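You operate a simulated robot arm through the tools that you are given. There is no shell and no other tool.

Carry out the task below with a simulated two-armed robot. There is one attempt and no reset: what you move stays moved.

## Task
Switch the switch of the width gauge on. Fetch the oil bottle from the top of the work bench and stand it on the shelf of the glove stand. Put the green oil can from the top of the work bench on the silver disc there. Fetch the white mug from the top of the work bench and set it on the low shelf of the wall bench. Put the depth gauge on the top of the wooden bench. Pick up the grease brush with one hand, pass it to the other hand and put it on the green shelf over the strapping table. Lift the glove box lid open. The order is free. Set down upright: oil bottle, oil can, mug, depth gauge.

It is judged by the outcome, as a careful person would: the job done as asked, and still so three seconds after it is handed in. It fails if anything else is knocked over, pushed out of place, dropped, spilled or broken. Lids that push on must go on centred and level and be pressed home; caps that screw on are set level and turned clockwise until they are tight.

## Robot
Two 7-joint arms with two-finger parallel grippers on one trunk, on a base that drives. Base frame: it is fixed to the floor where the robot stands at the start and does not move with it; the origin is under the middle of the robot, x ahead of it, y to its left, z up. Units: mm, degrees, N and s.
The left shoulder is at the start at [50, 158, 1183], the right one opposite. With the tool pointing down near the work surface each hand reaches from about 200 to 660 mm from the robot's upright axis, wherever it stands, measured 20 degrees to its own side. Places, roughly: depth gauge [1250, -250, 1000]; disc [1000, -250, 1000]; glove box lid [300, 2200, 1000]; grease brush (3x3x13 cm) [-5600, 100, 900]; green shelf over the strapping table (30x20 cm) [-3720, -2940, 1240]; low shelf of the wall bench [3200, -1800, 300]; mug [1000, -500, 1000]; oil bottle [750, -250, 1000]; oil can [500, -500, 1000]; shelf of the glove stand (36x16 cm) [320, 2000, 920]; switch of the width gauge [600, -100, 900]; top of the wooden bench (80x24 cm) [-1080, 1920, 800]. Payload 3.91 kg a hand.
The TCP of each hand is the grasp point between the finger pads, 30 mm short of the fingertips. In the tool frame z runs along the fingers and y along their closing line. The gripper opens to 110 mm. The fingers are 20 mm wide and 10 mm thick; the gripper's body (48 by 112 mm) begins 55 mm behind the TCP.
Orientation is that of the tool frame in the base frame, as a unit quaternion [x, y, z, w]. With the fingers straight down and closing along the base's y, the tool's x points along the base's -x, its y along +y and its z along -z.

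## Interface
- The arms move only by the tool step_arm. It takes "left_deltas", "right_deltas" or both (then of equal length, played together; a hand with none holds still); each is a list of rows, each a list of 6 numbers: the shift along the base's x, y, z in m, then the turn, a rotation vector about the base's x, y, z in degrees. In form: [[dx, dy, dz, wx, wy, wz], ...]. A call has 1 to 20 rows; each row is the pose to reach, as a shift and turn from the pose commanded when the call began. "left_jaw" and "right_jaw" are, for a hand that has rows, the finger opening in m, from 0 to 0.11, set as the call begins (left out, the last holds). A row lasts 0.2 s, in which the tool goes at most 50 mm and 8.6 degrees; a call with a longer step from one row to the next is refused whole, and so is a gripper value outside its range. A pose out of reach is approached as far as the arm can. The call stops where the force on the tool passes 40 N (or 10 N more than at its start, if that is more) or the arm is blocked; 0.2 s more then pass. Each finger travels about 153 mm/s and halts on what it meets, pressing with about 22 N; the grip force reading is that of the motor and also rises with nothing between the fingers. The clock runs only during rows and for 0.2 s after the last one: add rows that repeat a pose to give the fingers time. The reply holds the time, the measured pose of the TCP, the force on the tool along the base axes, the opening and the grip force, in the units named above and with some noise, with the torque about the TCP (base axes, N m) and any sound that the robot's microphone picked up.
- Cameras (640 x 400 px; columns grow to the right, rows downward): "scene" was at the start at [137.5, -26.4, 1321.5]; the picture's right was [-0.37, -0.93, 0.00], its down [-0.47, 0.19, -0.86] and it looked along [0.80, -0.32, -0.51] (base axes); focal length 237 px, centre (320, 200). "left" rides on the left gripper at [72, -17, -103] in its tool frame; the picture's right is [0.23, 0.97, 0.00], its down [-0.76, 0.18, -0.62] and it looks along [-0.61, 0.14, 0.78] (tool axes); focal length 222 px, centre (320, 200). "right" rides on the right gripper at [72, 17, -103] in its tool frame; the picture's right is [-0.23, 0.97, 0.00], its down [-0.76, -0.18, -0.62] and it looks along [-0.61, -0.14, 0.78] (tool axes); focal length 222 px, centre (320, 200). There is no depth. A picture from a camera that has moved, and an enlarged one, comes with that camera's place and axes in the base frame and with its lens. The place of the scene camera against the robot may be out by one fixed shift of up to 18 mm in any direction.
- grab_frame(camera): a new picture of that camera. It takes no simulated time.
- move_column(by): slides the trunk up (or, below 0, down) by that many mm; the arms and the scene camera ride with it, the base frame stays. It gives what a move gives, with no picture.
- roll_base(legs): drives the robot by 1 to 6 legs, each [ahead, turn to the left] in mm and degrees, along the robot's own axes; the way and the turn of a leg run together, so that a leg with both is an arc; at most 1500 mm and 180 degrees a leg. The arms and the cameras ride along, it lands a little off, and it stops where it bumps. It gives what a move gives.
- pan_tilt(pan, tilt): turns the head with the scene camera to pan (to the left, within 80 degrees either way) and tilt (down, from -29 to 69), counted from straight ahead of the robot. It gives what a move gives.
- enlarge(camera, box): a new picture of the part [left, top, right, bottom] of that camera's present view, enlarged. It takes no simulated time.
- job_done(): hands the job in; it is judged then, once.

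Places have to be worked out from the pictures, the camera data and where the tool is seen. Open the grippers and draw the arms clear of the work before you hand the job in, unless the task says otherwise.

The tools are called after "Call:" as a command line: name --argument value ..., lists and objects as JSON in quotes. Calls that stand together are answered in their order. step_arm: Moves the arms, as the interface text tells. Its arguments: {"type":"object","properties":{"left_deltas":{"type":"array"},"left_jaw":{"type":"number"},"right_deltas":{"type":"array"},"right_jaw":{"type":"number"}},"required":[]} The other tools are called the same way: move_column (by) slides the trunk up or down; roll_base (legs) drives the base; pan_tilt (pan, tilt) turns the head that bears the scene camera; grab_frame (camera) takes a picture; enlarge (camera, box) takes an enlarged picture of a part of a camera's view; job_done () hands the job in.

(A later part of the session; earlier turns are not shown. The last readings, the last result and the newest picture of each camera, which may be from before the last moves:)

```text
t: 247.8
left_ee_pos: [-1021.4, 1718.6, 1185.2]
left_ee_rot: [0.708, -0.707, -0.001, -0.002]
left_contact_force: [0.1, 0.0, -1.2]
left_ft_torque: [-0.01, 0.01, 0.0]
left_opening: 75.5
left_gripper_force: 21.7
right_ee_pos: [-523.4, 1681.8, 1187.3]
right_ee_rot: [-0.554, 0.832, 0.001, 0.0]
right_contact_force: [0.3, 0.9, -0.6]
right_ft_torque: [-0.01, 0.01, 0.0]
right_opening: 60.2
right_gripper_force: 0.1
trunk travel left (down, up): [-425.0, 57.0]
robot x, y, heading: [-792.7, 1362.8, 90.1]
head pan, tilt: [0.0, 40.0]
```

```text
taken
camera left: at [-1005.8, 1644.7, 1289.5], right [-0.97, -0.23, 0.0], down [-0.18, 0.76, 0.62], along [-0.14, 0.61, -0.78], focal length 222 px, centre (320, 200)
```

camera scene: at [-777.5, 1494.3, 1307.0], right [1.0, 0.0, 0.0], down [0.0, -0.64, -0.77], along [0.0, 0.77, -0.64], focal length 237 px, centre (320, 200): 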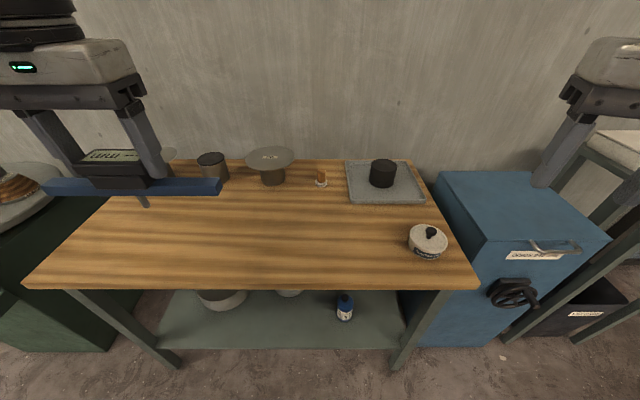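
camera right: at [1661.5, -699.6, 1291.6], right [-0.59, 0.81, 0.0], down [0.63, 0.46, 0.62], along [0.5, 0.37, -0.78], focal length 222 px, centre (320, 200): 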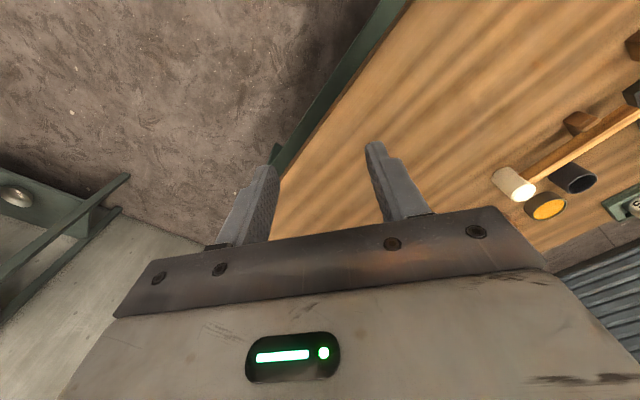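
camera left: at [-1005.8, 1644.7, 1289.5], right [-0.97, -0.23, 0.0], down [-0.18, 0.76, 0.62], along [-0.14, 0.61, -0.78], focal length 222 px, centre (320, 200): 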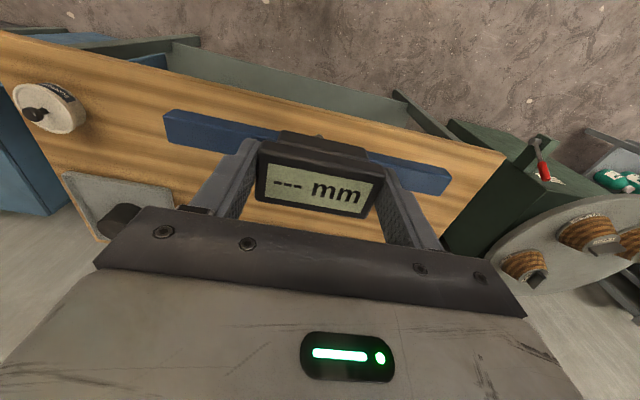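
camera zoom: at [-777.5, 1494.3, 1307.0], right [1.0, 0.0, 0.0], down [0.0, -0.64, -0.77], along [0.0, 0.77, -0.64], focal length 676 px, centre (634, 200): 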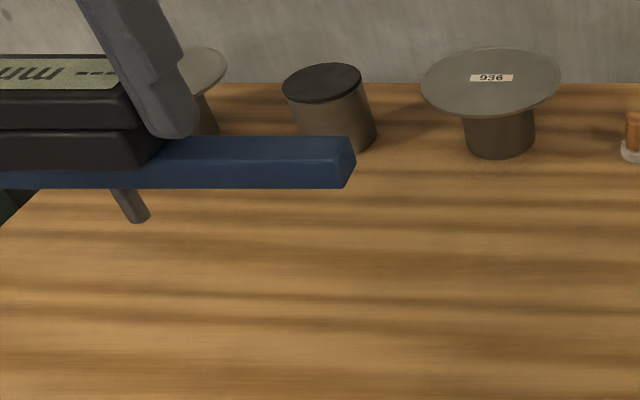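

I repeat the approach with smaller steps.

Call:
step_arm --left_deltas '[[0.005, 0.035, 0, 0, 0, 0], [0.01, 0.07, -0.01, 0, 0, 0], [0.015, 0.105, -0.03, 0, 0, 0], [0.02, 0.14, -0.055, 0, 0, 0], [0.021, 0.17, -0.085, 0, 0, 0], [0.021, 0.183, -0.125, 0, 0, 0], [0.021, 0.183, -0.165, 0, 0, 0], [0.021, 0.183, -0.205, 0, 0, 0], [0.021, 0.183, -0.235, 0, 0, 0]]'

Call:
grab_frame --camera "scene"

Call:
grab_frame --camera "left"

```text
t: 249.8
left_ee_pos: [-1001.9, 1898.1, 947.6]
left_ee_rot: [0.707, -0.707, -0.001, -0.001]
left_contact_force: [-0.4, 0.4, -2.8]
left_ft_torque: [-0.01, 0.01, -0.02]
left_opening: 75.6
left_gripper_force: 22.6
right_ee_pos: [-523.3, 1680.5, 1187.7]
right_ee_rot: [-0.554, 0.833, 0.001, 0.0]
right_contact_force: [-0.3, -1.1, -0.4]
right_ft_torque: [-0.05, 0.0, 0.0]
right_opening: 59.9
right_gripper_force: 0.1
trunk travel left (down, up): [-425.0, 57.0]
robot x, y, heading: [-790.7, 1358.4, 90.1]
head pan, tilt: [0.0, 40.0]
```

```text
taken
camera scene: at [-777.6, 1494.5, 1307.0], right [1.0, 0.0, 0.0], down [0.0, -0.64, -0.77], along [0.0, 0.77, -0.64], focal length 237 px, centre (320, 200)
```

scene: 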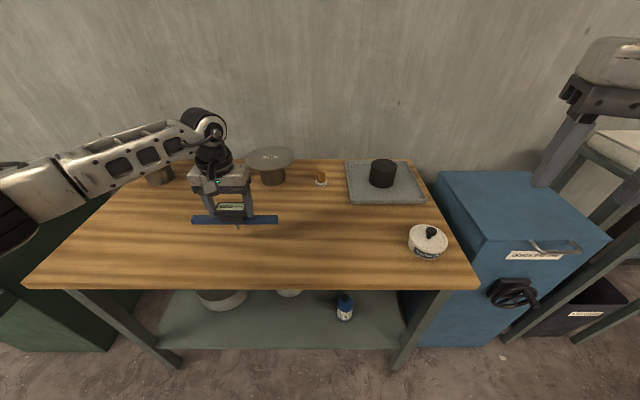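

```text
taken
camera left: at [-985.6, 1825.3, 1052.1], right [-0.97, -0.23, 0.0], down [-0.18, 0.76, 0.62], along [-0.14, 0.61, -0.78], focal length 222 px, centre (320, 200)
```

left: 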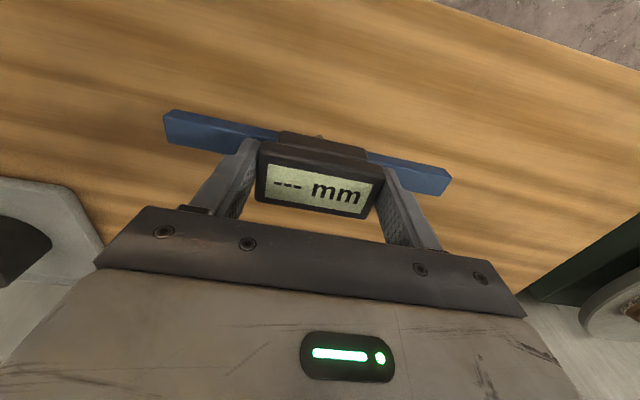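

I lower the gauge slowly toward the bench top, watching for first contact.

Call:
step_arm --left_deltas '[[0, 0, -0.02, 0, 0, 0], [0, 0, -0.04, 0, 0, 0], [0, 0, -0.05, 0, 0, 0]]'

Call:
enlarge --camera "scene" --box '[170, 160, 310, 260]'

```text
t: 250.6
left_ee_pos: [-1001.2, 1898.4, 898.5]
left_ee_rot: [0.708, -0.706, 0.0, -0.001]
left_contact_force: [-1.0, -1.0, -2.9]
left_ft_torque: [0.05, -0.03, 0.03]
left_opening: 75.7
left_gripper_force: 21.6
right_ee_pos: [-522.9, 1681.4, 1187.6]
right_ee_rot: [-0.553, 0.833, 0.002, 0.001]
right_contact_force: [-0.1, -1.1, 0.2]
right_ft_torque: [0.0, 0.01, -0.02]
right_opening: 59.8
right_gripper_force: 0.1
trunk travel left (down, up): [-425.0, 57.0]
robot x, y, heading: [-792.2, 1361.0, 89.9]
head pan, tilt: [0.0, 40.0]
```

```text
4.00 times, centred on (240, 210) of scene
camera zoom: at [-777.5, 1494.4, 1307.0], right [1.0, 0.0, 0.0], down [0.0, -0.64, -0.77], along [0.0, 0.77, -0.64], focal length 947 px, centre (640, 160)
```

zoom: 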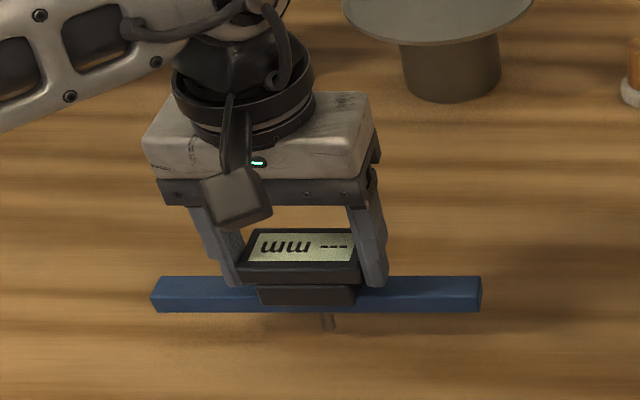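

Call:
step_arm --left_deltas '[[0, 0, -0.004, 0, 0, 0], [0, 0, -0.008, 0, 0, 0], [0, 0, -0.012, 0, 0, 0], [0, 0, -0.016, 0, 0, 0]]'

Call:
enlarge --camera "scene" --box '[170, 160, 310, 260]'

```text
t: 251.6
left_ee_pos: [-1000.0, 1899.7, 884.5]
left_ee_rot: [0.708, -0.706, -0.001, 0.0]
left_contact_force: [0.1, -0.2, -2.9]
left_ft_torque: [-0.01, 0.03, 0.01]
left_opening: 75.6
left_gripper_force: 22.4
right_ee_pos: [-523.2, 1681.3, 1189.6]
right_ee_rot: [-0.554, 0.832, 0.002, 0.0]
right_contact_force: [0.1, -0.3, 0.6]
right_ft_torque: [0.0, 0.01, 0.0]
right_opening: 59.9
right_gripper_force: 0.0
trunk travel left (down, up): [-425.0, 57.0]
robot x, y, heading: [-785.5, 1362.2, 90.0]
head pan, tilt: [0.0, 40.0]
```

```text
4.00 times, centred on (240, 210) of scene
camera zoom: at [-777.5, 1494.4, 1307.0], right [1.0, 0.0, 0.0], down [0.0, -0.64, -0.77], along [0.0, 0.77, -0.64], focal length 947 px, centre (640, 160)
```

zoom: 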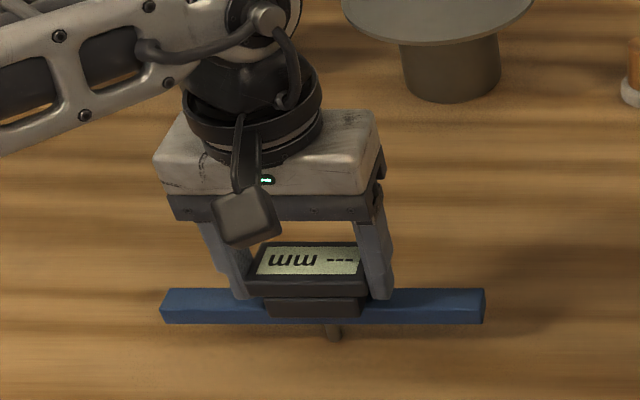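

Call:
step_arm --left_deltas '[[0, 0, -0.003, 0, 0, 0], [0, 0, -0.006, 0, 0, 0]]'

Call:
step_arm --left_deltas '[[0, 0, -0.003, 0, 0, 0], [0, 0, -0.005, 0, 0, 0]]'

Call:
enlarge --camera "scene" --box '[170, 160, 310, 260]'

```text
t: 252.2
left_ee_pos: [-1000.0, 1900.8, 879.0]
left_ee_rot: [0.708, -0.706, 0.0, -0.001]
left_contact_force: [-0.3, -0.2, -1.4]
left_ft_torque: [-0.02, -0.03, 0.02]
left_opening: 76.0
left_gripper_force: 22.0
right_ee_pos: [-523.5, 1681.9, 1187.1]
right_ee_rot: [-0.555, 0.832, 0.001, 0.001]
right_contact_force: [-1.0, 0.0, 0.6]
right_ft_torque: [0.0, 0.02, -0.04]
right_opening: 60.0
right_gripper_force: 0.0
trunk travel left (down, up): [-425.0, 57.0]
robot x, y, heading: [-795.0, 1360.4, 90.1]
head pan, tilt: [0.0, 40.0]
```

```text
t: 252.8
left_ee_pos: [-999.1, 1899.2, 876.3]
left_ee_rot: [0.708, -0.706, -0.002, -0.003]
left_contact_force: [-2.4, -3.5, 14.0]
left_ft_torque: [-0.2, 0.2, 0.05]
left_opening: 75.6
left_gripper_force: 22.4
right_ee_pos: [-523.4, 1679.9, 1188.6]
right_ee_rot: [-0.554, 0.833, 0.001, 0.0]
right_contact_force: [0.1, -0.1, -0.1]
right_ft_torque: [0.01, -0.01, 0.0]
right_opening: 60.2
right_gripper_force: 0.1
trunk travel left (down, up): [-425.0, 57.0]
robot x, y, heading: [-788.4, 1359.9, 90.3]
head pan, tilt: [0.0, 40.0]
```

```text
4.00 times, centred on (240, 210) of scene
camera zoom: at [-777.1, 1492.5, 1307.5], right [1.0, 0.0, 0.0], down [0.0, -0.64, -0.77], along [0.0, 0.77, -0.64], focal length 947 px, centre (640, 160)
```

zoom: 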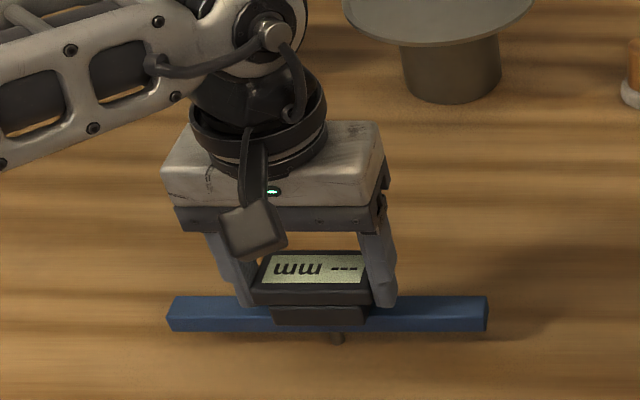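

First contact came with the bar still about 27 mm up: the probe pin carries it. I check in the hand camera whether the gauge has turned in the grip.

Call:
step_arm --left_deltas '[[0, 0, 0.002, 0, 0, 0], [0, 0, 0.003, 0, 0, 0]]'

Call:
grab_frame --camera "left"

Call:
enlarge --camera "left" --box '[150, 90, 470, 250]'

```text
t: 253.4
left_ee_pos: [-1000.0, 1900.1, 876.5]
left_ee_rot: [-0.707, 0.707, 0.0, 0.0]
left_contact_force: [-0.9, 0.5, 4.4]
left_ft_torque: [0.04, 0.06, 0.01]
left_opening: 75.5
left_gripper_force: 22.0
right_ee_pos: [-523.5, 1681.6, 1189.1]
right_ee_rot: [-0.554, 0.833, 0.001, 0.0]
right_contact_force: [0.0, -0.1, -0.2]
right_ft_torque: [-0.05, 0.01, 0.01]
right_opening: 60.1
right_gripper_force: 0.0
trunk travel left (down, up): [-425.0, 57.0]
robot x, y, heading: [-788.9, 1362.0, 90.3]
head pan, tilt: [0.0, 40.0]
```

```text
taken
camera left: at [-984.1, 1827.5, 980.5], right [-0.97, -0.23, 0.0], down [-0.18, 0.76, 0.62], along [-0.14, 0.61, -0.78], focal length 222 px, centre (320, 200)
```

left: 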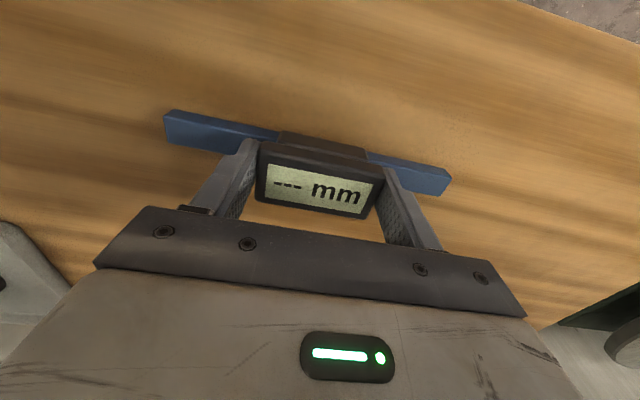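

```text
2.00 times, centred on (310, 170) of left
camera zoom: at [-984.1, 1827.5, 980.5], right [-0.97, -0.23, 0.0], down [-0.18, 0.76, 0.62], along [-0.14, 0.61, -0.78], focal length 444 px, centre (340, 260)
```

zoom: 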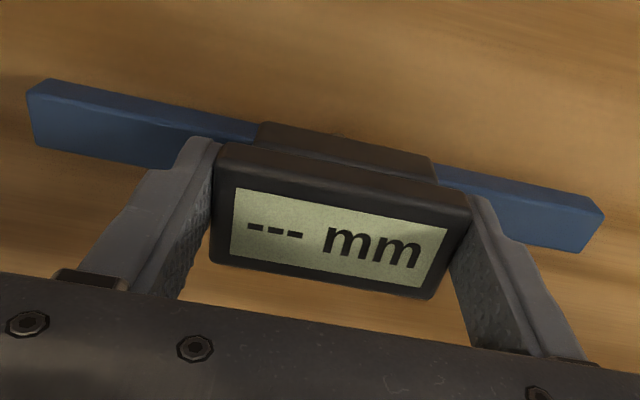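

The gauge sits square in the grip. With its centre of mass over the 10 mm pin it can stand on it if released without any push, so I first unload the contact to a minimum.

Call:
step_arm --left_deltas '[[0, 0, 0.0008, 0, 0, 0], [0, 0, 0.0008, 0, 0, 0], [0, 0, 0.0008, 0, 0, 0]]'

Call:
enlarge --camera "scene" --box '[200, 190, 300, 260]'

Call:
enlarge --camera "scene" --box '[330, 140, 450, 220]'

```text
t: 254.2
left_ee_pos: [-999.8, 1899.0, 877.0]
left_ee_rot: [0.708, -0.707, 0.0, 0.0]
left_contact_force: [0.3, -0.5, -1.9]
left_ft_torque: [0.03, -0.01, 0.0]
left_opening: 75.5
left_gripper_force: 21.9
right_ee_pos: [-523.1, 1680.8, 1187.6]
right_ee_rot: [-0.554, 0.833, 0.001, 0.0]
right_contact_force: [0.5, 0.0, 0.5]
right_ft_torque: [0.02, 0.01, -0.01]
right_opening: 59.9
right_gripper_force: 0.0
trunk travel left (down, up): [-425.0, 57.0]
robot x, y, heading: [-788.6, 1363.2, 89.9]
head pan, tilt: [0.0, 40.0]
```

```text
5.71 times, centred on (250, 225) of scene
camera zoom: at [-777.5, 1494.3, 1306.9], right [1.0, 0.0, 0.0], down [0.0, -0.64, -0.77], along [0.0, 0.77, -0.64], focal length 1353 px, centre (720, 57)
```

zoom: 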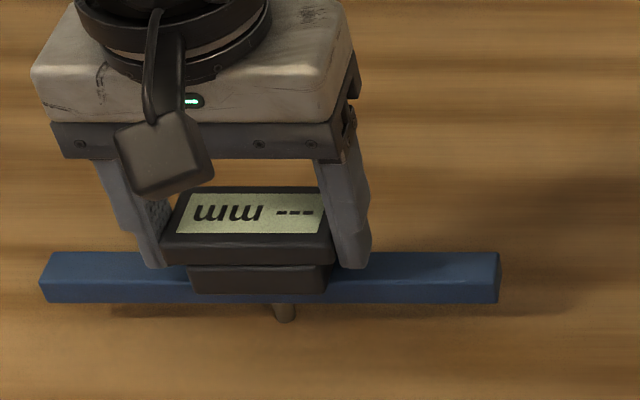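

```text
5.00 times, centred on (390, 180) of scene
camera zoom: at [-777.5, 1494.3, 1306.9], right [1.0, 0.0, 0.0], down [0.0, -0.64, -0.77], along [0.0, 0.77, -0.64], focal length 1184 px, centre (-30, 300)
```

zoom: 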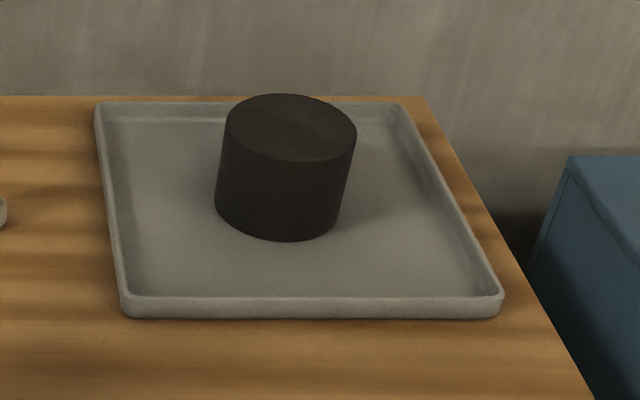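

The pin just touches, nearly unloaded, bar level and symmetric over the pin. I open the fingers a few millimetres and watch.

Call:
step_arm --left_deltas '[[0, 0, 0, 0, 0, 0], [0, 0, 0, 0, 0, 0], [0, 0, 0, 0, 0, 0]]' --left_jaw 0.083

Call:
enlarge --camera "scene" --box '[200, 190, 300, 260]'

Call:
enlarge --camera "left" --box '[150, 90, 470, 250]'

```text
t: 255.0
left_ee_pos: [-1000.7, 1899.6, 876.9]
left_ee_rot: [0.707, -0.707, 0.0, -0.001]
left_contact_force: [0.5, 0.2, 0.3]
left_ft_torque: [-0.04, 0.01, -0.01]
left_opening: 82.9
left_gripper_force: 0.0
right_ee_pos: [-523.3, 1680.0, 1188.0]
right_ee_rot: [-0.555, 0.832, 0.001, 0.0]
right_contact_force: [0.2, -0.8, -0.5]
right_ft_torque: [-0.01, -0.02, 0.06]
right_opening: 59.9
right_gripper_force: 0.1
trunk travel left (down, up): [-425.0, 57.0]
robot x, y, heading: [-787.0, 1363.5, 90.1]
head pan, tilt: [0.0, 40.0]
```

```text
5.71 times, centred on (250, 225) of scene
camera zoom: at [-777.4, 1494.1, 1307.0], right [1.0, 0.0, 0.0], down [0.0, -0.64, -0.77], along [0.0, 0.77, -0.64], focal length 1353 px, centre (720, 57)
```

zoom: 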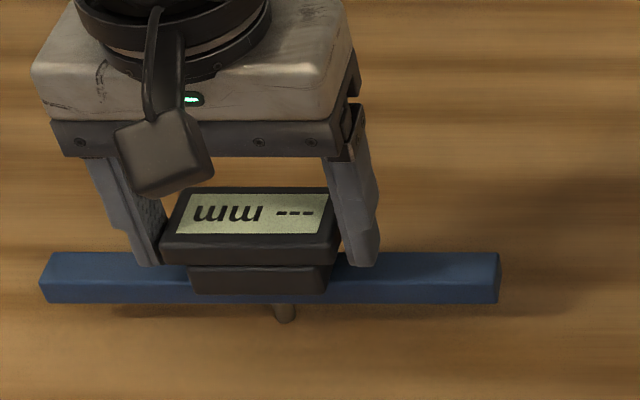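

```text
2.00 times, centred on (310, 170) of left
camera zoom: at [-984.7, 1827.1, 981.5], right [-0.97, -0.23, 0.0], down [-0.18, 0.76, 0.62], along [-0.14, 0.61, -0.78], focal length 444 px, centre (340, 260)
```

zoom: 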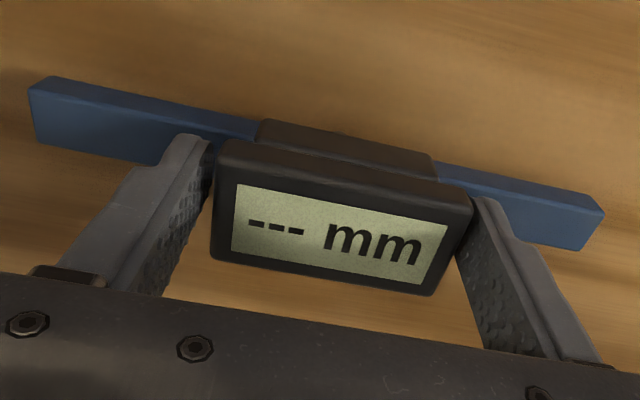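

It stands on its pin, with no load on the fingers. I wait two seconds to see that it really stays before opening further.

Call:
step_arm --left_deltas '[[0, 0, 0, 0, 0, 0], [0, 0, 0, 0, 0, 0], [0, 0, 0, 0, 0, 0], [0, 0, 0, 0, 0, 0], [0, 0, 0, 0, 0, 0], [0, 0, 0, 0, 0, 0], [0, 0, 0, 0, 0, 0], [0, 0, 0, 0, 0, 0], [0, 0, 0, 0, 0, 0], [0, 0, 0, 0, 0, 0]]' --left_jaw 0.09

Call:
enlarge --camera "scene" --box '[200, 190, 300, 260]'

Call:
enlarge --camera "left" --box '[150, 90, 470, 250]'

```text
t: 257.2
left_ee_pos: [-1000.0, 1899.3, 878.3]
left_ee_rot: [0.708, -0.707, -0.001, -0.001]
left_contact_force: [-0.2, 0.5, -0.7]
left_ft_torque: [-0.03, -0.01, -0.04]
left_opening: 90.1
left_gripper_force: 0.1
right_ee_pos: [-523.5, 1680.7, 1188.3]
right_ee_rot: [-0.554, 0.832, 0.001, 0.0]
right_contact_force: [0.0, -0.4, -0.6]
right_ft_torque: [0.03, -0.02, -0.02]
right_opening: 59.9
right_gripper_force: 0.0
trunk travel left (down, up): [-425.0, 57.0]
robot x, y, heading: [-792.5, 1360.5, 90.5]
head pan, tilt: [0.0, 40.0]
```

```text
5.71 times, centred on (250, 225) of scene
camera zoom: at [-777.4, 1494.1, 1307.0], right [1.0, 0.0, 0.0], down [0.0, -0.64, -0.77], along [0.0, 0.77, -0.64], focal length 1353 px, centre (720, 57)
```

zoom: 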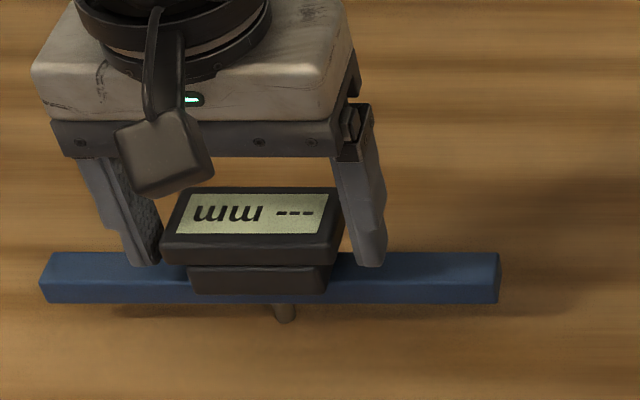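

```text
2.00 times, centred on (310, 170) of left
camera zoom: at [-984.6, 1827.1, 981.4], right [-0.97, -0.23, 0.0], down [-0.18, 0.76, 0.62], along [-0.14, 0.61, -0.78], focal length 444 px, centre (340, 260)
```

zoom: 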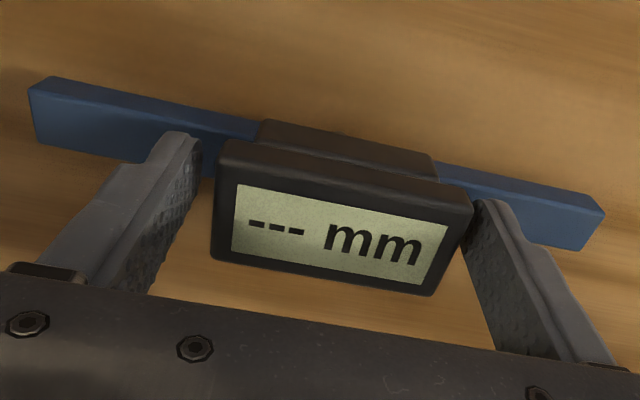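

Stable. I open fully and lift straight up, slowly.

Call:
step_arm --left_deltas '[[0, 0, 0, 0, 0, 0], [0, 0, 0.01, 0, 0, 0], [0, 0, 0.03, 0, 0, 0], [0, 0, 0.06, 0, 0, 0], [0, 0, 0.1, 0, 0, 0], [0, 0, 0.14, 0, 0, 0], [0, 0, 0.18, 0, 0, 0]]' --left_jaw 0.11

Call:
grab_frame --camera "scene"

Call:
enlarge --camera "scene" --box '[200, 190, 300, 260]'

```text
t: 258.8
left_ee_pos: [-1000.1, 1900.0, 1058.6]
left_ee_rot: [0.707, -0.707, 0.0, -0.001]
left_contact_force: [-0.3, 0.1, 0.7]
left_ft_torque: [0.0, 0.0, -0.01]
left_opening: 109.8
left_gripper_force: 0.1
right_ee_pos: [-522.0, 1681.4, 1187.4]
right_ee_rot: [-0.554, 0.833, 0.001, 0.001]
right_contact_force: [-0.1, -0.3, 0.6]
right_ft_torque: [0.01, -0.01, 0.01]
right_opening: 60.0
right_gripper_force: 0.0
trunk travel left (down, up): [-425.0, 57.0]
robot x, y, heading: [-789.8, 1361.8, 90.0]
head pan, tilt: [0.0, 40.0]
```

```text
taken
camera scene: at [-777.1, 1493.9, 1307.0], right [1.0, 0.0, 0.0], down [0.0, -0.64, -0.77], along [0.0, 0.77, -0.64], focal length 237 px, centre (320, 200)
```

scene: 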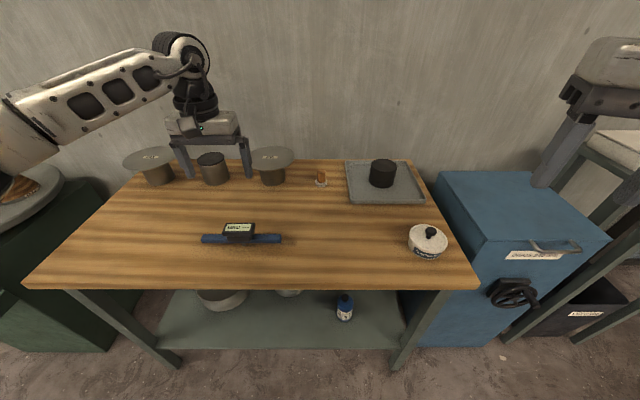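

```text
5.71 times, centred on (250, 225) of scene
camera zoom: at [-777.1, 1493.9, 1307.0], right [1.0, 0.0, 0.0], down [0.0, -0.64, -0.77], along [0.0, 0.77, -0.64], focal length 1353 px, centre (720, 57)
```

zoom: 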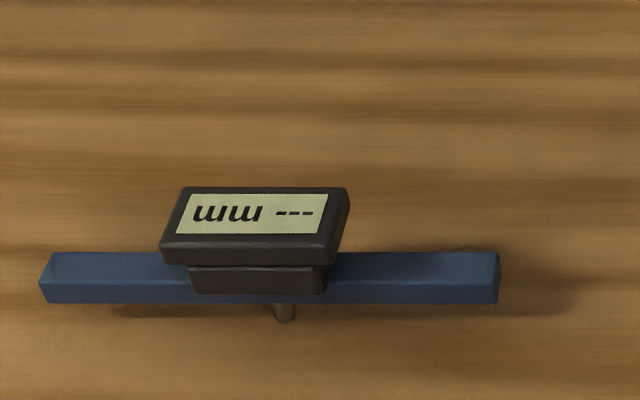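

The depth gauge stands upright on the wooden bench. I retract the left hand and drive to the front of the work bench for the red bottle.

Call:
step_arm --left_deltas '[[0.01, -0.03, 0.03, 0, 0, 0], [0.02, -0.06, 0.06, 0, 0, 0], [0.03, -0.1, 0.08, 0, 0, 0], [0.04, -0.14, 0.1, 0, 0, 0], [0.05, -0.18, 0.115, 0, 0, 0], [0.06, -0.2, 0.125, 0, 0, 0]]' --left_jaw 0.08

Call:
roll_base --legs '[[-100, 0], [0, -150.5], [1000, 0]]'

```text
t: 260.2
left_ee_pos: [-940.6, 1699.0, 1184.0]
left_ee_rot: [0.708, -0.706, 0.0, 0.0]
left_contact_force: [0.3, -0.2, 0.1]
left_ft_torque: [0.01, -0.01, -0.01]
left_opening: 80.0
left_gripper_force: 0.1
right_ee_pos: [-522.6, 1682.0, 1188.0]
right_ee_rot: [-0.554, 0.832, 0.001, 0.0]
right_contact_force: [-0.3, 1.4, 0.8]
right_ft_torque: [0.0, 0.02, 0.01]
right_opening: 59.8
right_gripper_force: 0.1
trunk travel left (down, up): [-425.0, 57.0]
robot x, y, heading: [-790.5, 1363.0, 90.1]
head pan, tilt: [0.0, 40.0]
```

```text
t: 272.2
left_ee_pos: [-53.9, 175.5, 1183.9]
left_ee_rot: [0.519, 0.855, 0.001, 0.001]
left_contact_force: [0.5, -0.4, -0.9]
left_ft_torque: [0.01, -0.01, 0.0]
left_opening: 80.1
left_gripper_force: 0.0
right_ee_pos: [-431.0, -2.0, 1188.3]
right_ee_rot: [0.676, 0.736, 0.0, 0.001]
right_contact_force: [0.4, -0.4, 0.4]
right_ft_torque: [-0.01, -0.01, 0.0]
right_opening: 60.0
right_gripper_force: 0.0
trunk travel left (down, up): [-425.0, 57.0]
robot x, y, heading: [-339.2, 406.2, -62.3]
head pan, tilt: [0.0, 40.0]
```

Call:
roll_base --legs '[[0, 8], [560, 0]]'

Call:
pan_tilt --pan 20 --tilt 45

Call:
grab_frame --camera "scene"

```text
t: 276.0
left_ee_pos: [293.5, -234.4, 1182.7]
left_ee_rot: [0.459, 0.888, -0.001, 0.001]
left_contact_force: [0.3, -0.8, -0.1]
left_ft_torque: [0.04, -0.01, 0.04]
left_opening: 79.8
left_gripper_force: 0.2
right_ee_pos: [-58.4, -458.3, 1187.9]
right_ee_rot: [0.626, 0.78, 0.0, 0.001]
right_contact_force: [1.4, 0.1, 0.2]
right_ft_torque: [0.02, 0.01, 0.01]
right_opening: 60.0
right_gripper_force: 0.1
trunk travel left (down, up): [-425.0, 57.0]
robot x, y, heading: [-23.5, -43.1, -55.0]
head pan, tilt: [0.0, 40.0]
```

```text
t: 276.9
left_ee_pos: [293.1, -232.2, 1184.2]
left_ee_rot: [0.46, 0.888, -0.001, 0.001]
left_contact_force: [-0.1, -0.6, 0.3]
left_ft_torque: [0.04, 0.01, 0.01]
left_opening: 79.9
left_gripper_force: 0.0
right_ee_pos: [-58.1, -458.1, 1187.6]
right_ee_rot: [0.627, 0.779, 0.0, 0.001]
right_contact_force: [-0.9, -0.2, 0.8]
right_ft_torque: [-0.04, 0.0, 0.02]
right_opening: 60.2
right_gripper_force: 0.1
trunk travel left (down, up): [-425.0, 57.0]
robot x, y, heading: [-25.7, -40.0, -54.9]
head pan, tilt: [20.0, 45.0]
```

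```text
taken
camera scene: at [81.0, -115.3, 1299.7], right [-0.57, -0.82, 0.0], down [-0.58, 0.4, -0.71], along [0.58, -0.4, -0.71], focal length 237 px, centre (320, 200)
```

scene: 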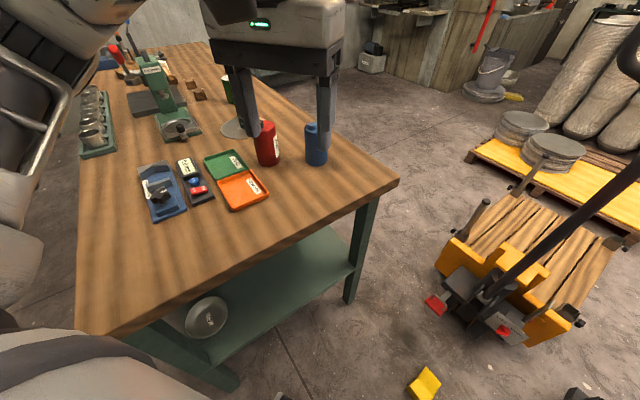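

Call:
roll_base --legs '[[125, 0], [0, 17]]'

Call:
grab_frame --camera "left"

Call:
pan_tilt --pan 20 --tilt 40

Call:
grab_frame --camera "scene"

```text
t: 279.1
left_ee_pos: [406.9, -233.3, 1183.9]
left_ee_rot: [0.324, 0.946, -0.002, 0.0]
left_contact_force: [0.1, -0.3, 0.0]
left_ft_torque: [-0.03, 0.02, 0.01]
left_opening: 79.9
left_gripper_force: 0.0
right_ee_pos: [137.7, -552.7, 1188.2]
right_ee_rot: [0.504, 0.863, 0.001, 0.002]
right_contact_force: [-0.4, -0.5, 0.0]
right_ft_torque: [-0.03, 0.01, 0.02]
right_opening: 60.0
right_gripper_force: 0.1
trunk travel left (down, up): [-425.0, 57.0]
robot x, y, heading: [48.1, -141.5, -37.7]
head pan, tilt: [20.0, 45.0]
```

```text
taken
camera left: at [338.2, -202.1, 1287.9], right [0.42, 0.91, 0.0], down [0.71, -0.32, 0.62], along [0.57, -0.26, -0.78], focal length 222 px, centre (320, 200)
```

left: 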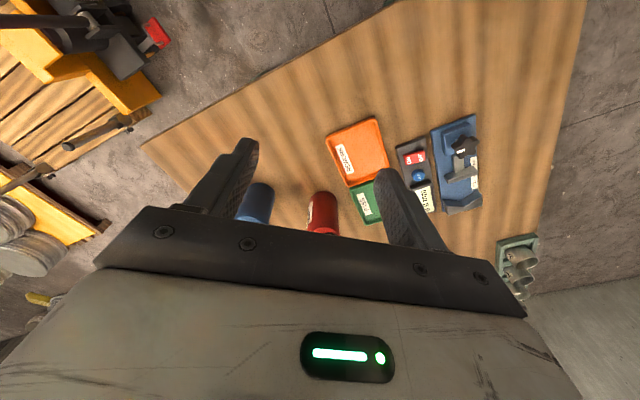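

```text
t: 279.8
left_ee_pos: [407.6, -234.2, 1183.0]
left_ee_rot: [0.323, 0.946, -0.001, 0.001]
left_contact_force: [-0.3, 0.0, 0.1]
left_ft_torque: [0.02, 0.01, -0.01]
left_opening: 80.2
left_gripper_force: 0.1
right_ee_pos: [137.3, -553.1, 1188.6]
right_ee_rot: [0.503, 0.865, 0.0, 0.001]
right_contact_force: [-0.3, -0.6, -0.2]
right_ft_torque: [0.0, 0.02, 0.0]
right_opening: 60.3
right_gripper_force: 0.0
trunk travel left (down, up): [-425.0, 57.0]
robot x, y, heading: [52.2, -142.6, -37.9]
head pan, tilt: [20.0, 40.0]
```

```text
taken
camera scene: at [175.7, -188.3, 1307.0], right [-0.3, -0.95, 0.0], down [-0.61, 0.2, -0.77], along [0.73, -0.23, -0.64], focal length 237 px, centre (320, 200)
```

scene: 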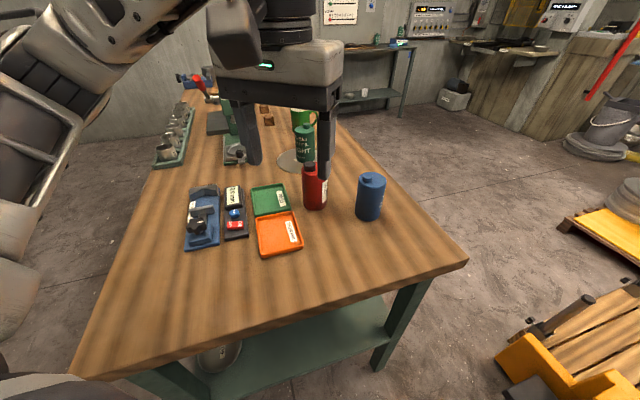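

The red oil bottle stands near [642, -328]. I bring the open left hand above it.

Call:
step_arm --left_deltas '[[0.035, -0.012, 0, 0, 0, 0], [0.07, -0.024, 0, 0, 0, 0], [0.105, -0.036, 0, 0, 0, 0], [0.14, -0.05, -0.01, 0, 0, 0], [0.175, -0.062, -0.02, 0, 0, 0], [0.205, -0.074, -0.03, 0, 0, 0], [0.225, -0.083, -0.04, 0, 0, 0], [0.225, -0.083, -0.05, 0, 0, 0]]' --left_jaw 0.11

Call:
grab_frame --camera "left"

Call:
enlarge --camera "left" --box '[230, 40, 430, 200]'

```text
t: 281.6
left_ee_pos: [631.6, -316.0, 1131.3]
left_ee_rot: [0.324, 0.946, 0.0, 0.001]
left_contact_force: [-0.6, 0.4, -0.2]
left_ft_torque: [0.0, -0.03, -0.01]
left_opening: 109.9
left_gripper_force: 0.1
right_ee_pos: [137.0, -551.9, 1189.1]
right_ee_rot: [0.504, 0.864, 0.001, 0.001]
right_contact_force: [1.2, 0.2, 0.2]
right_ft_torque: [0.02, -0.02, 0.0]
right_opening: 60.1
right_gripper_force: 0.0
trunk travel left (down, up): [-425.0, 57.0]
robot x, y, heading: [50.0, -145.7, -37.9]
head pan, tilt: [20.0, 40.0]
```

```text
taken
camera left: at [562.8, -284.3, 1236.5], right [0.42, 0.91, 0.0], down [0.71, -0.33, 0.62], along [0.57, -0.26, -0.78], focal length 222 px, centre (320, 200)
```

left: 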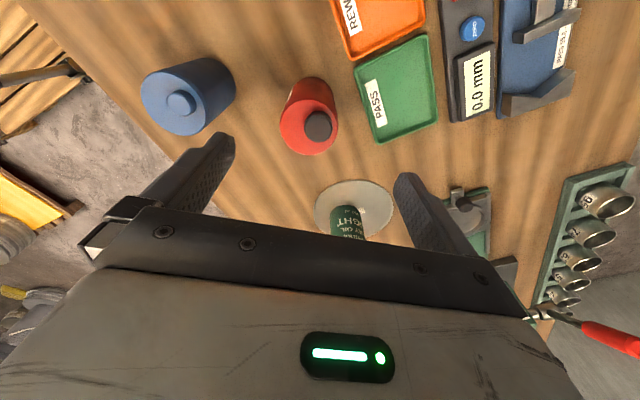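

```text
2.50 times, centred on (330, 120) of left
camera zoom: at [562.8, -284.3, 1236.5], right [0.42, 0.91, 0.0], down [0.71, -0.33, 0.62], along [0.57, -0.26, -0.78], focal length 555 px, centre (295, 400)
```

zoom: 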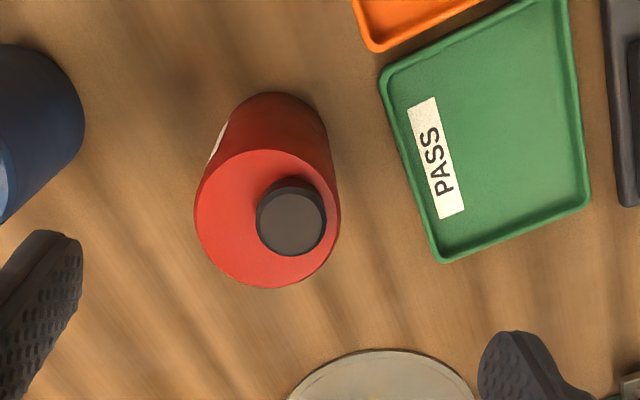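

The bottle body's axis is near [649, -337] (its cap is off-centre too). I move over it and come lower for a second look.

Call:
step_arm --left_deltas '[[0.008, -0.01, -0.015, 0, 0, 0], [0.0165, -0.021, -0.04, 0, 0, 0], [0.0165, -0.021, -0.07, 0, 0, 0], [0.0165, -0.021, -0.07, 0, 0, 0]]'

Call:
grab_frame --camera "left"

Call:
enlarge --camera "left" --box '[220, 60, 420, 220]'

```text
t: 282.6
left_ee_pos: [648.9, -335.6, 1065.5]
left_ee_rot: [0.324, 0.946, -0.001, 0.0]
left_contact_force: [-0.2, 0.5, 0.0]
left_ft_torque: [0.01, 0.0, 0.02]
left_opening: 110.0
left_gripper_force: 0.1
right_ee_pos: [138.6, -551.6, 1188.8]
right_ee_rot: [0.504, 0.864, 0.001, 0.002]
right_contact_force: [0.5, 0.6, -0.1]
right_ft_torque: [0.01, 0.0, -0.01]
right_opening: 60.1
right_gripper_force: 0.0
trunk travel left (down, up): [-425.0, 57.0]
robot x, y, heading: [52.8, -144.9, -37.4]
head pan, tilt: [20.0, 40.0]
```

```text
taken
camera left: at [578.6, -305.7, 1169.0], right [0.42, 0.91, 0.0], down [0.71, -0.32, 0.62], along [0.57, -0.26, -0.78], focal length 222 px, centre (320, 200)
```

left: 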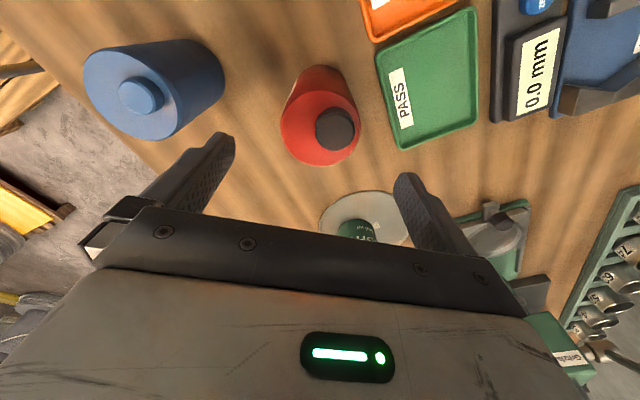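

```text
2.50 times, centred on (320, 140) of left
camera zoom: at [578.6, -305.7, 1169.0], right [0.42, 0.91, 0.0], down [0.71, -0.32, 0.62], along [0.57, -0.26, -0.78], focal length 555 px, centre (320, 350)
```

zoom: 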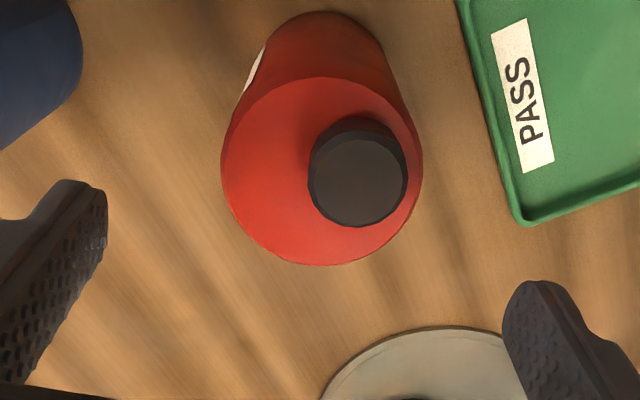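

The bottle's axis resolves to [641, -333.5], dia ≈66 mm, cap top ≈1014. I centre over it and lower to TCP z≈976.

Call:
step_arm --left_deltas '[[-0.008, 0.002, 0, 0, 0, 0], [-0.008, 0.002, -0.03, 0, 0, 0], [-0.008, 0.002, -0.055, 0, 0, 0], [-0.008, 0.002, -0.075, 0, 0, 0], [-0.008, 0.002, -0.09, 0, 0, 0], [-0.008, 0.002, -0.09, 0, 0, 0]]'

Call:
grab_frame --camera "left"

Call:
enlarge --camera "scene" --box '[250, 90, 430, 240]'

```text
t: 283.9
left_ee_pos: [641.0, -335.9, 973.7]
left_ee_rot: [0.323, 0.946, 0.0, 0.001]
left_contact_force: [0.6, -0.4, 0.0]
left_ft_torque: [0.04, -0.02, 0.0]
left_opening: 110.0
left_gripper_force: 0.1
right_ee_pos: [138.1, -552.2, 1188.4]
right_ee_rot: [0.503, 0.864, 0.0, 0.001]
right_contact_force: [1.6, -1.2, -0.3]
right_ft_torque: [-0.03, 0.0, 0.0]
right_opening: 60.0
right_gripper_force: 0.1
trunk travel left (down, up): [-425.0, 57.0]
robot x, y, heading: [52.3, -144.2, -37.4]
head pan, tilt: [20.0, 40.0]
```

```text
taken
camera left: at [571.9, -304.7, 1077.5], right [0.42, 0.91, 0.0], down [0.71, -0.32, 0.62], along [0.57, -0.26, -0.78], focal length 222 px, centre (320, 200)
```

left: 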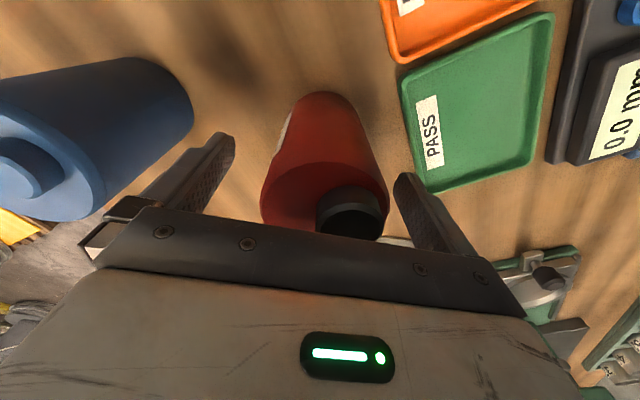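

```text
2.67 times, centred on (340, 165) of scene
camera zoom: at [175.7, -188.2, 1307.0], right [-0.3, -0.95, 0.0], down [-0.61, 0.2, -0.77], along [0.73, -0.23, -0.64], focal length 631 px, centre (267, 293)
```

zoom: 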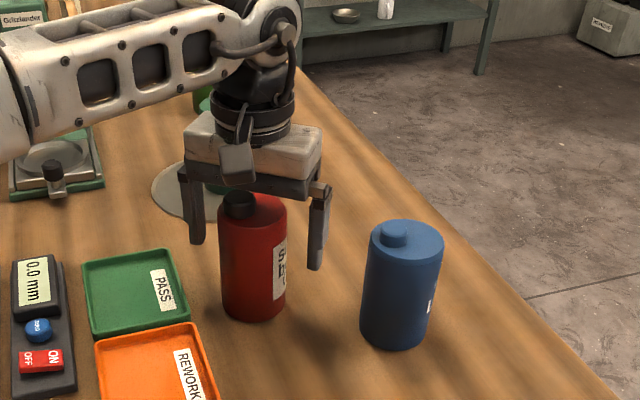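

Aligned within a few millimetres, no contact. I close on the bottle.

Call:
step_arm --left_deltas '[[-0.003, 0.002, 0, 0, 0, 0], [-0.003, 0.002, 0, 0, 0, 0], [-0.003, 0.002, 0, 0, 0, 0], [-0.003, 0.002, 0, 0, 0, 0]]' --left_jaw 0.03

Call:
step_arm --left_deltas '[[0, 0, 0.01, 0, 0, 0], [0, 0, 0.03, 0, 0, 0], [0, 0, 0.06, 0, 0, 0], [0, 0, 0.1, 0, 0, 0], [0, 0, 0.14, 0, 0, 0], [-0.01, 0.01, 0.17, 0, 0, 0]]'

Call:
grab_frame --camera "left"

Call:
grab_frame --camera "scene"

```text
t: 284.9
left_ee_pos: [638.4, -333.4, 973.0]
left_ee_rot: [0.323, 0.946, 0.0, 0.001]
left_contact_force: [0.7, -0.3, 0.6]
left_ft_torque: [-0.14, -0.22, 0.06]
left_opening: 65.5
left_gripper_force: 22.8
right_ee_pos: [138.6, -552.3, 1187.8]
right_ee_rot: [0.504, 0.863, 0.001, 0.002]
right_contact_force: [-0.6, 0.0, 0.8]
right_ft_torque: [0.05, 0.01, -0.02]
right_opening: 59.9
right_gripper_force: 0.1
trunk travel left (down, up): [-425.0, 57.0]
robot x, y, heading: [47.4, -146.8, -38.0]
head pan, tilt: [20.0, 40.0]
```

```text
t: 286.4
left_ee_pos: [625.2, -322.2, 1145.2]
left_ee_rot: [0.322, 0.947, -0.001, 0.0]
left_contact_force: [-0.9, 0.4, -3.8]
left_ft_torque: [0.0, 0.0, -0.01]
left_opening: 65.8
left_gripper_force: 22.1
right_ee_pos: [137.2, -552.6, 1187.7]
right_ee_rot: [0.503, 0.864, 0.0, 0.002]
right_contact_force: [-0.2, -0.2, -0.2]
right_ft_torque: [0.0, -0.01, 0.01]
right_opening: 60.1
right_gripper_force: 0.1
trunk travel left (down, up): [-425.0, 57.0]
robot x, y, heading: [49.6, -145.6, -37.7]
head pan, tilt: [20.0, 40.0]
```

```text
taken
camera left: at [555.8, -291.4, 1250.3], right [0.42, 0.91, 0.0], down [0.71, -0.32, 0.62], along [0.57, -0.26, -0.78], focal length 222 px, centre (320, 200)
```

left: 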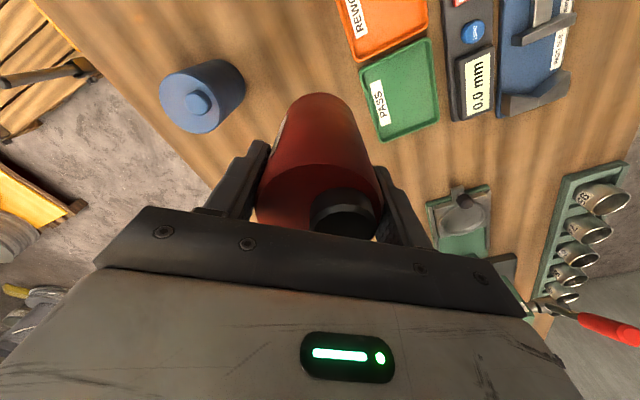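

```text
taken
camera scene: at [175.8, -187.8, 1307.0], right [-0.3, -0.95, 0.0], down [-0.61, 0.19, -0.77], along [0.73, -0.23, -0.64], focal length 237 px, centre (320, 200)
```

scene: 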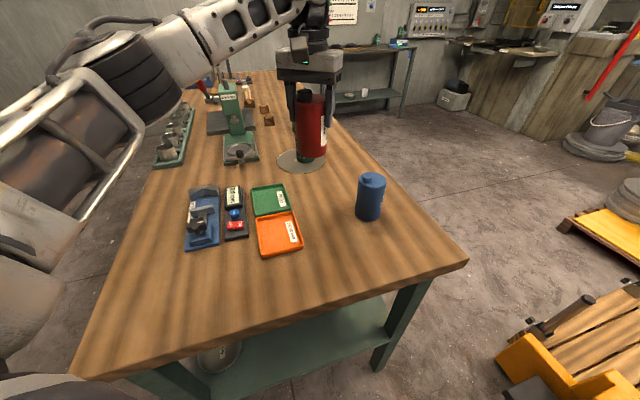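

The bottle is secure (≈0.4 kg). I draw it in, then drive to the glove stand.

Call:
step_arm --left_deltas '[[-0.03, 0.01, 0.01, 0, 0, 0], [-0.06, 0.02, 0.02, 0, 0, 0], [-0.09, 0.03, 0.03, 0, 0, 0], [-0.12, 0.04, 0.035, 0, 0, 0], [-0.15, 0.048, 0.035, 0, 0, 0], [-0.165, 0.05, 0.035, 0, 0, 0]]'

Call:
roll_base --legs '[[0, 138], [550, 0], [0, -29], [1000, 0], [0, 19]]'

Call:
pan_tilt --pan 0 --tilt 35

Call:
grab_frame --camera "scene"

```text
t: 287.8
left_ee_pos: [461.7, -273.0, 1177.0]
left_ee_rot: [0.323, 0.947, -0.001, 0.0]
left_contact_force: [-0.6, -0.5, -2.7]
left_ft_torque: [-0.02, -0.01, 0.01]
left_opening: 65.6
left_gripper_force: 22.0
right_ee_pos: [138.3, -552.0, 1187.6]
right_ee_rot: [0.503, 0.864, 0.0, 0.001]
right_contact_force: [0.4, 0.9, 0.3]
right_ft_torque: [-0.01, 0.02, 0.0]
right_opening: 59.8
right_gripper_force: 0.0
trunk travel left (down, up): [-425.0, 57.0]
robot x, y, heading: [50.0, -147.7, -37.5]
head pan, tilt: [20.0, 40.0]
```

```text
t: 303.9
left_ee_pos: [81.1, 1766.5, 1178.2]
left_ee_rot: [0.716, -0.698, 0.0, -0.002]
left_contact_force: [-0.2, -0.5, -3.7]
left_ft_torque: [-0.05, -0.03, 0.03]
left_opening: 65.7
left_gripper_force: 22.3
right_ee_pos: [503.3, 1691.5, 1188.4]
right_ee_rot: [-0.565, 0.825, 0.0, 0.001]
right_contact_force: [-0.4, -0.9, -0.2]
right_ft_torque: [-0.02, -0.03, 0.01]
right_opening: 59.8
right_gripper_force: 0.0
trunk travel left (down, up): [-425.0, 57.0]
robot x, y, heading: [243.1, 1363.8, 91.4]
head pan, tilt: [20.0, 40.0]
```

```text
t: 304.8
left_ee_pos: [82.0, 1766.7, 1177.1]
left_ee_rot: [0.716, -0.698, 0.0, -0.001]
left_contact_force: [0.1, 0.3, -3.5]
left_ft_torque: [0.0, -0.03, 0.0]
left_opening: 65.7
left_gripper_force: 21.9
right_ee_pos: [502.5, 1691.8, 1188.0]
right_ee_rot: [-0.564, 0.826, 0.001, 0.001]
right_contact_force: [-0.7, -0.5, -0.1]
right_ft_torque: [-0.04, -0.01, 0.0]
right_opening: 59.9
right_gripper_force: 0.0
trunk travel left (down, up): [-425.0, 57.0]
robot x, y, heading: [243.2, 1366.5, 91.5]
head pan, tilt: [0.0, 35.0]
```

```text
taken
camera scene: at [253.1, 1501.6, 1314.5], right [1.0, 0.03, 0.0], down [0.01, -0.57, -0.82], along [-0.02, 0.82, -0.57], focal length 237 px, centre (320, 200)
```

scene: 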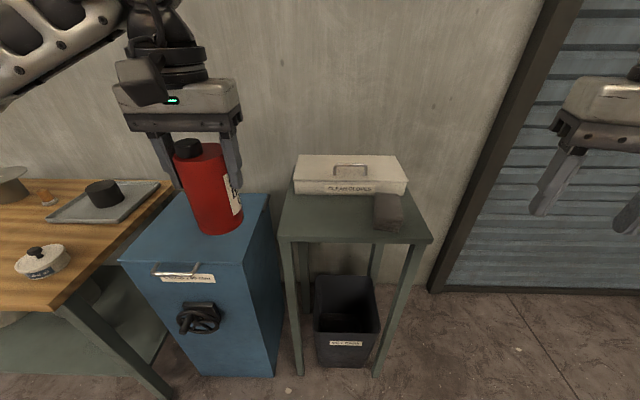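

I'm in front of the glove stand. I zoom to see the box, its lid handle and the free part of the shelf.

Call:
enlarge --camera "scene" --box '[260, 135, 450, 260]'

```text
3.20 times, centred on (355, 198) of scene
camera zoom: at [253.1, 1501.6, 1314.5], right [1.0, 0.03, 0.0], down [0.01, -0.57, -0.82], along [-0.02, 0.82, -0.57], focal length 758 px, centre (208, 208)
```

zoom: 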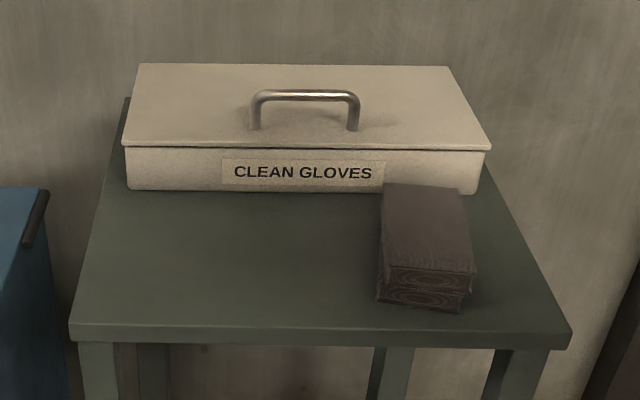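

The shelf is free at its left front; box lid handle is near [328, 2118, z 975–1011]. I drive 150 mm closer and place the bottle at the shelf's left front.

Call:
roll_base --legs '[[150, -1.5]]'

Call:
grab_frame --camera "left"

```text
t: 306.1
left_ee_pos: [89.8, 1919.6, 1175.2]
left_ee_rot: [-0.707, 0.707, 0.0, 0.001]
left_contact_force: [-0.2, 0.6, -3.2]
left_ft_torque: [-0.01, -0.01, 0.0]
left_opening: 65.4
left_gripper_force: 22.1
right_ee_pos: [509.2, 1833.5, 1187.1]
right_ee_rot: [-0.554, 0.832, 0.001, 0.0]
right_contact_force: [0.7, 0.2, -0.5]
right_ft_torque: [-0.02, -0.01, 0.0]
right_opening: 60.0
right_gripper_force: 0.0
trunk travel left (down, up): [-425.0, 57.0]
robot x, y, heading: [238.2, 1512.4, 90.3]
head pan, tilt: [0.0, 35.0]
```

```text
taken
camera left: at [104.5, 1846.4, 1281.3], right [-0.97, -0.23, 0.0], down [-0.18, 0.76, 0.62], along [-0.14, 0.61, -0.78], focal length 222 px, centre (320, 200)
```

left: 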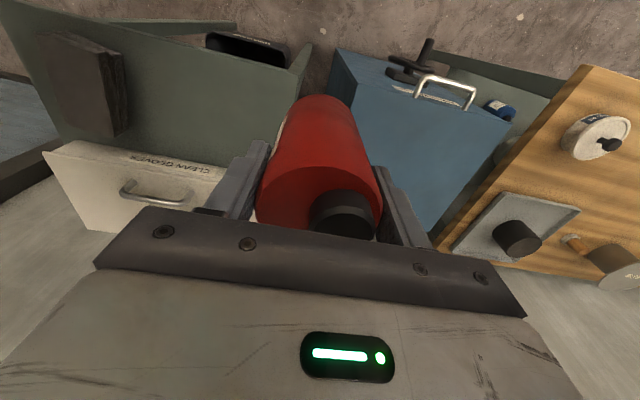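

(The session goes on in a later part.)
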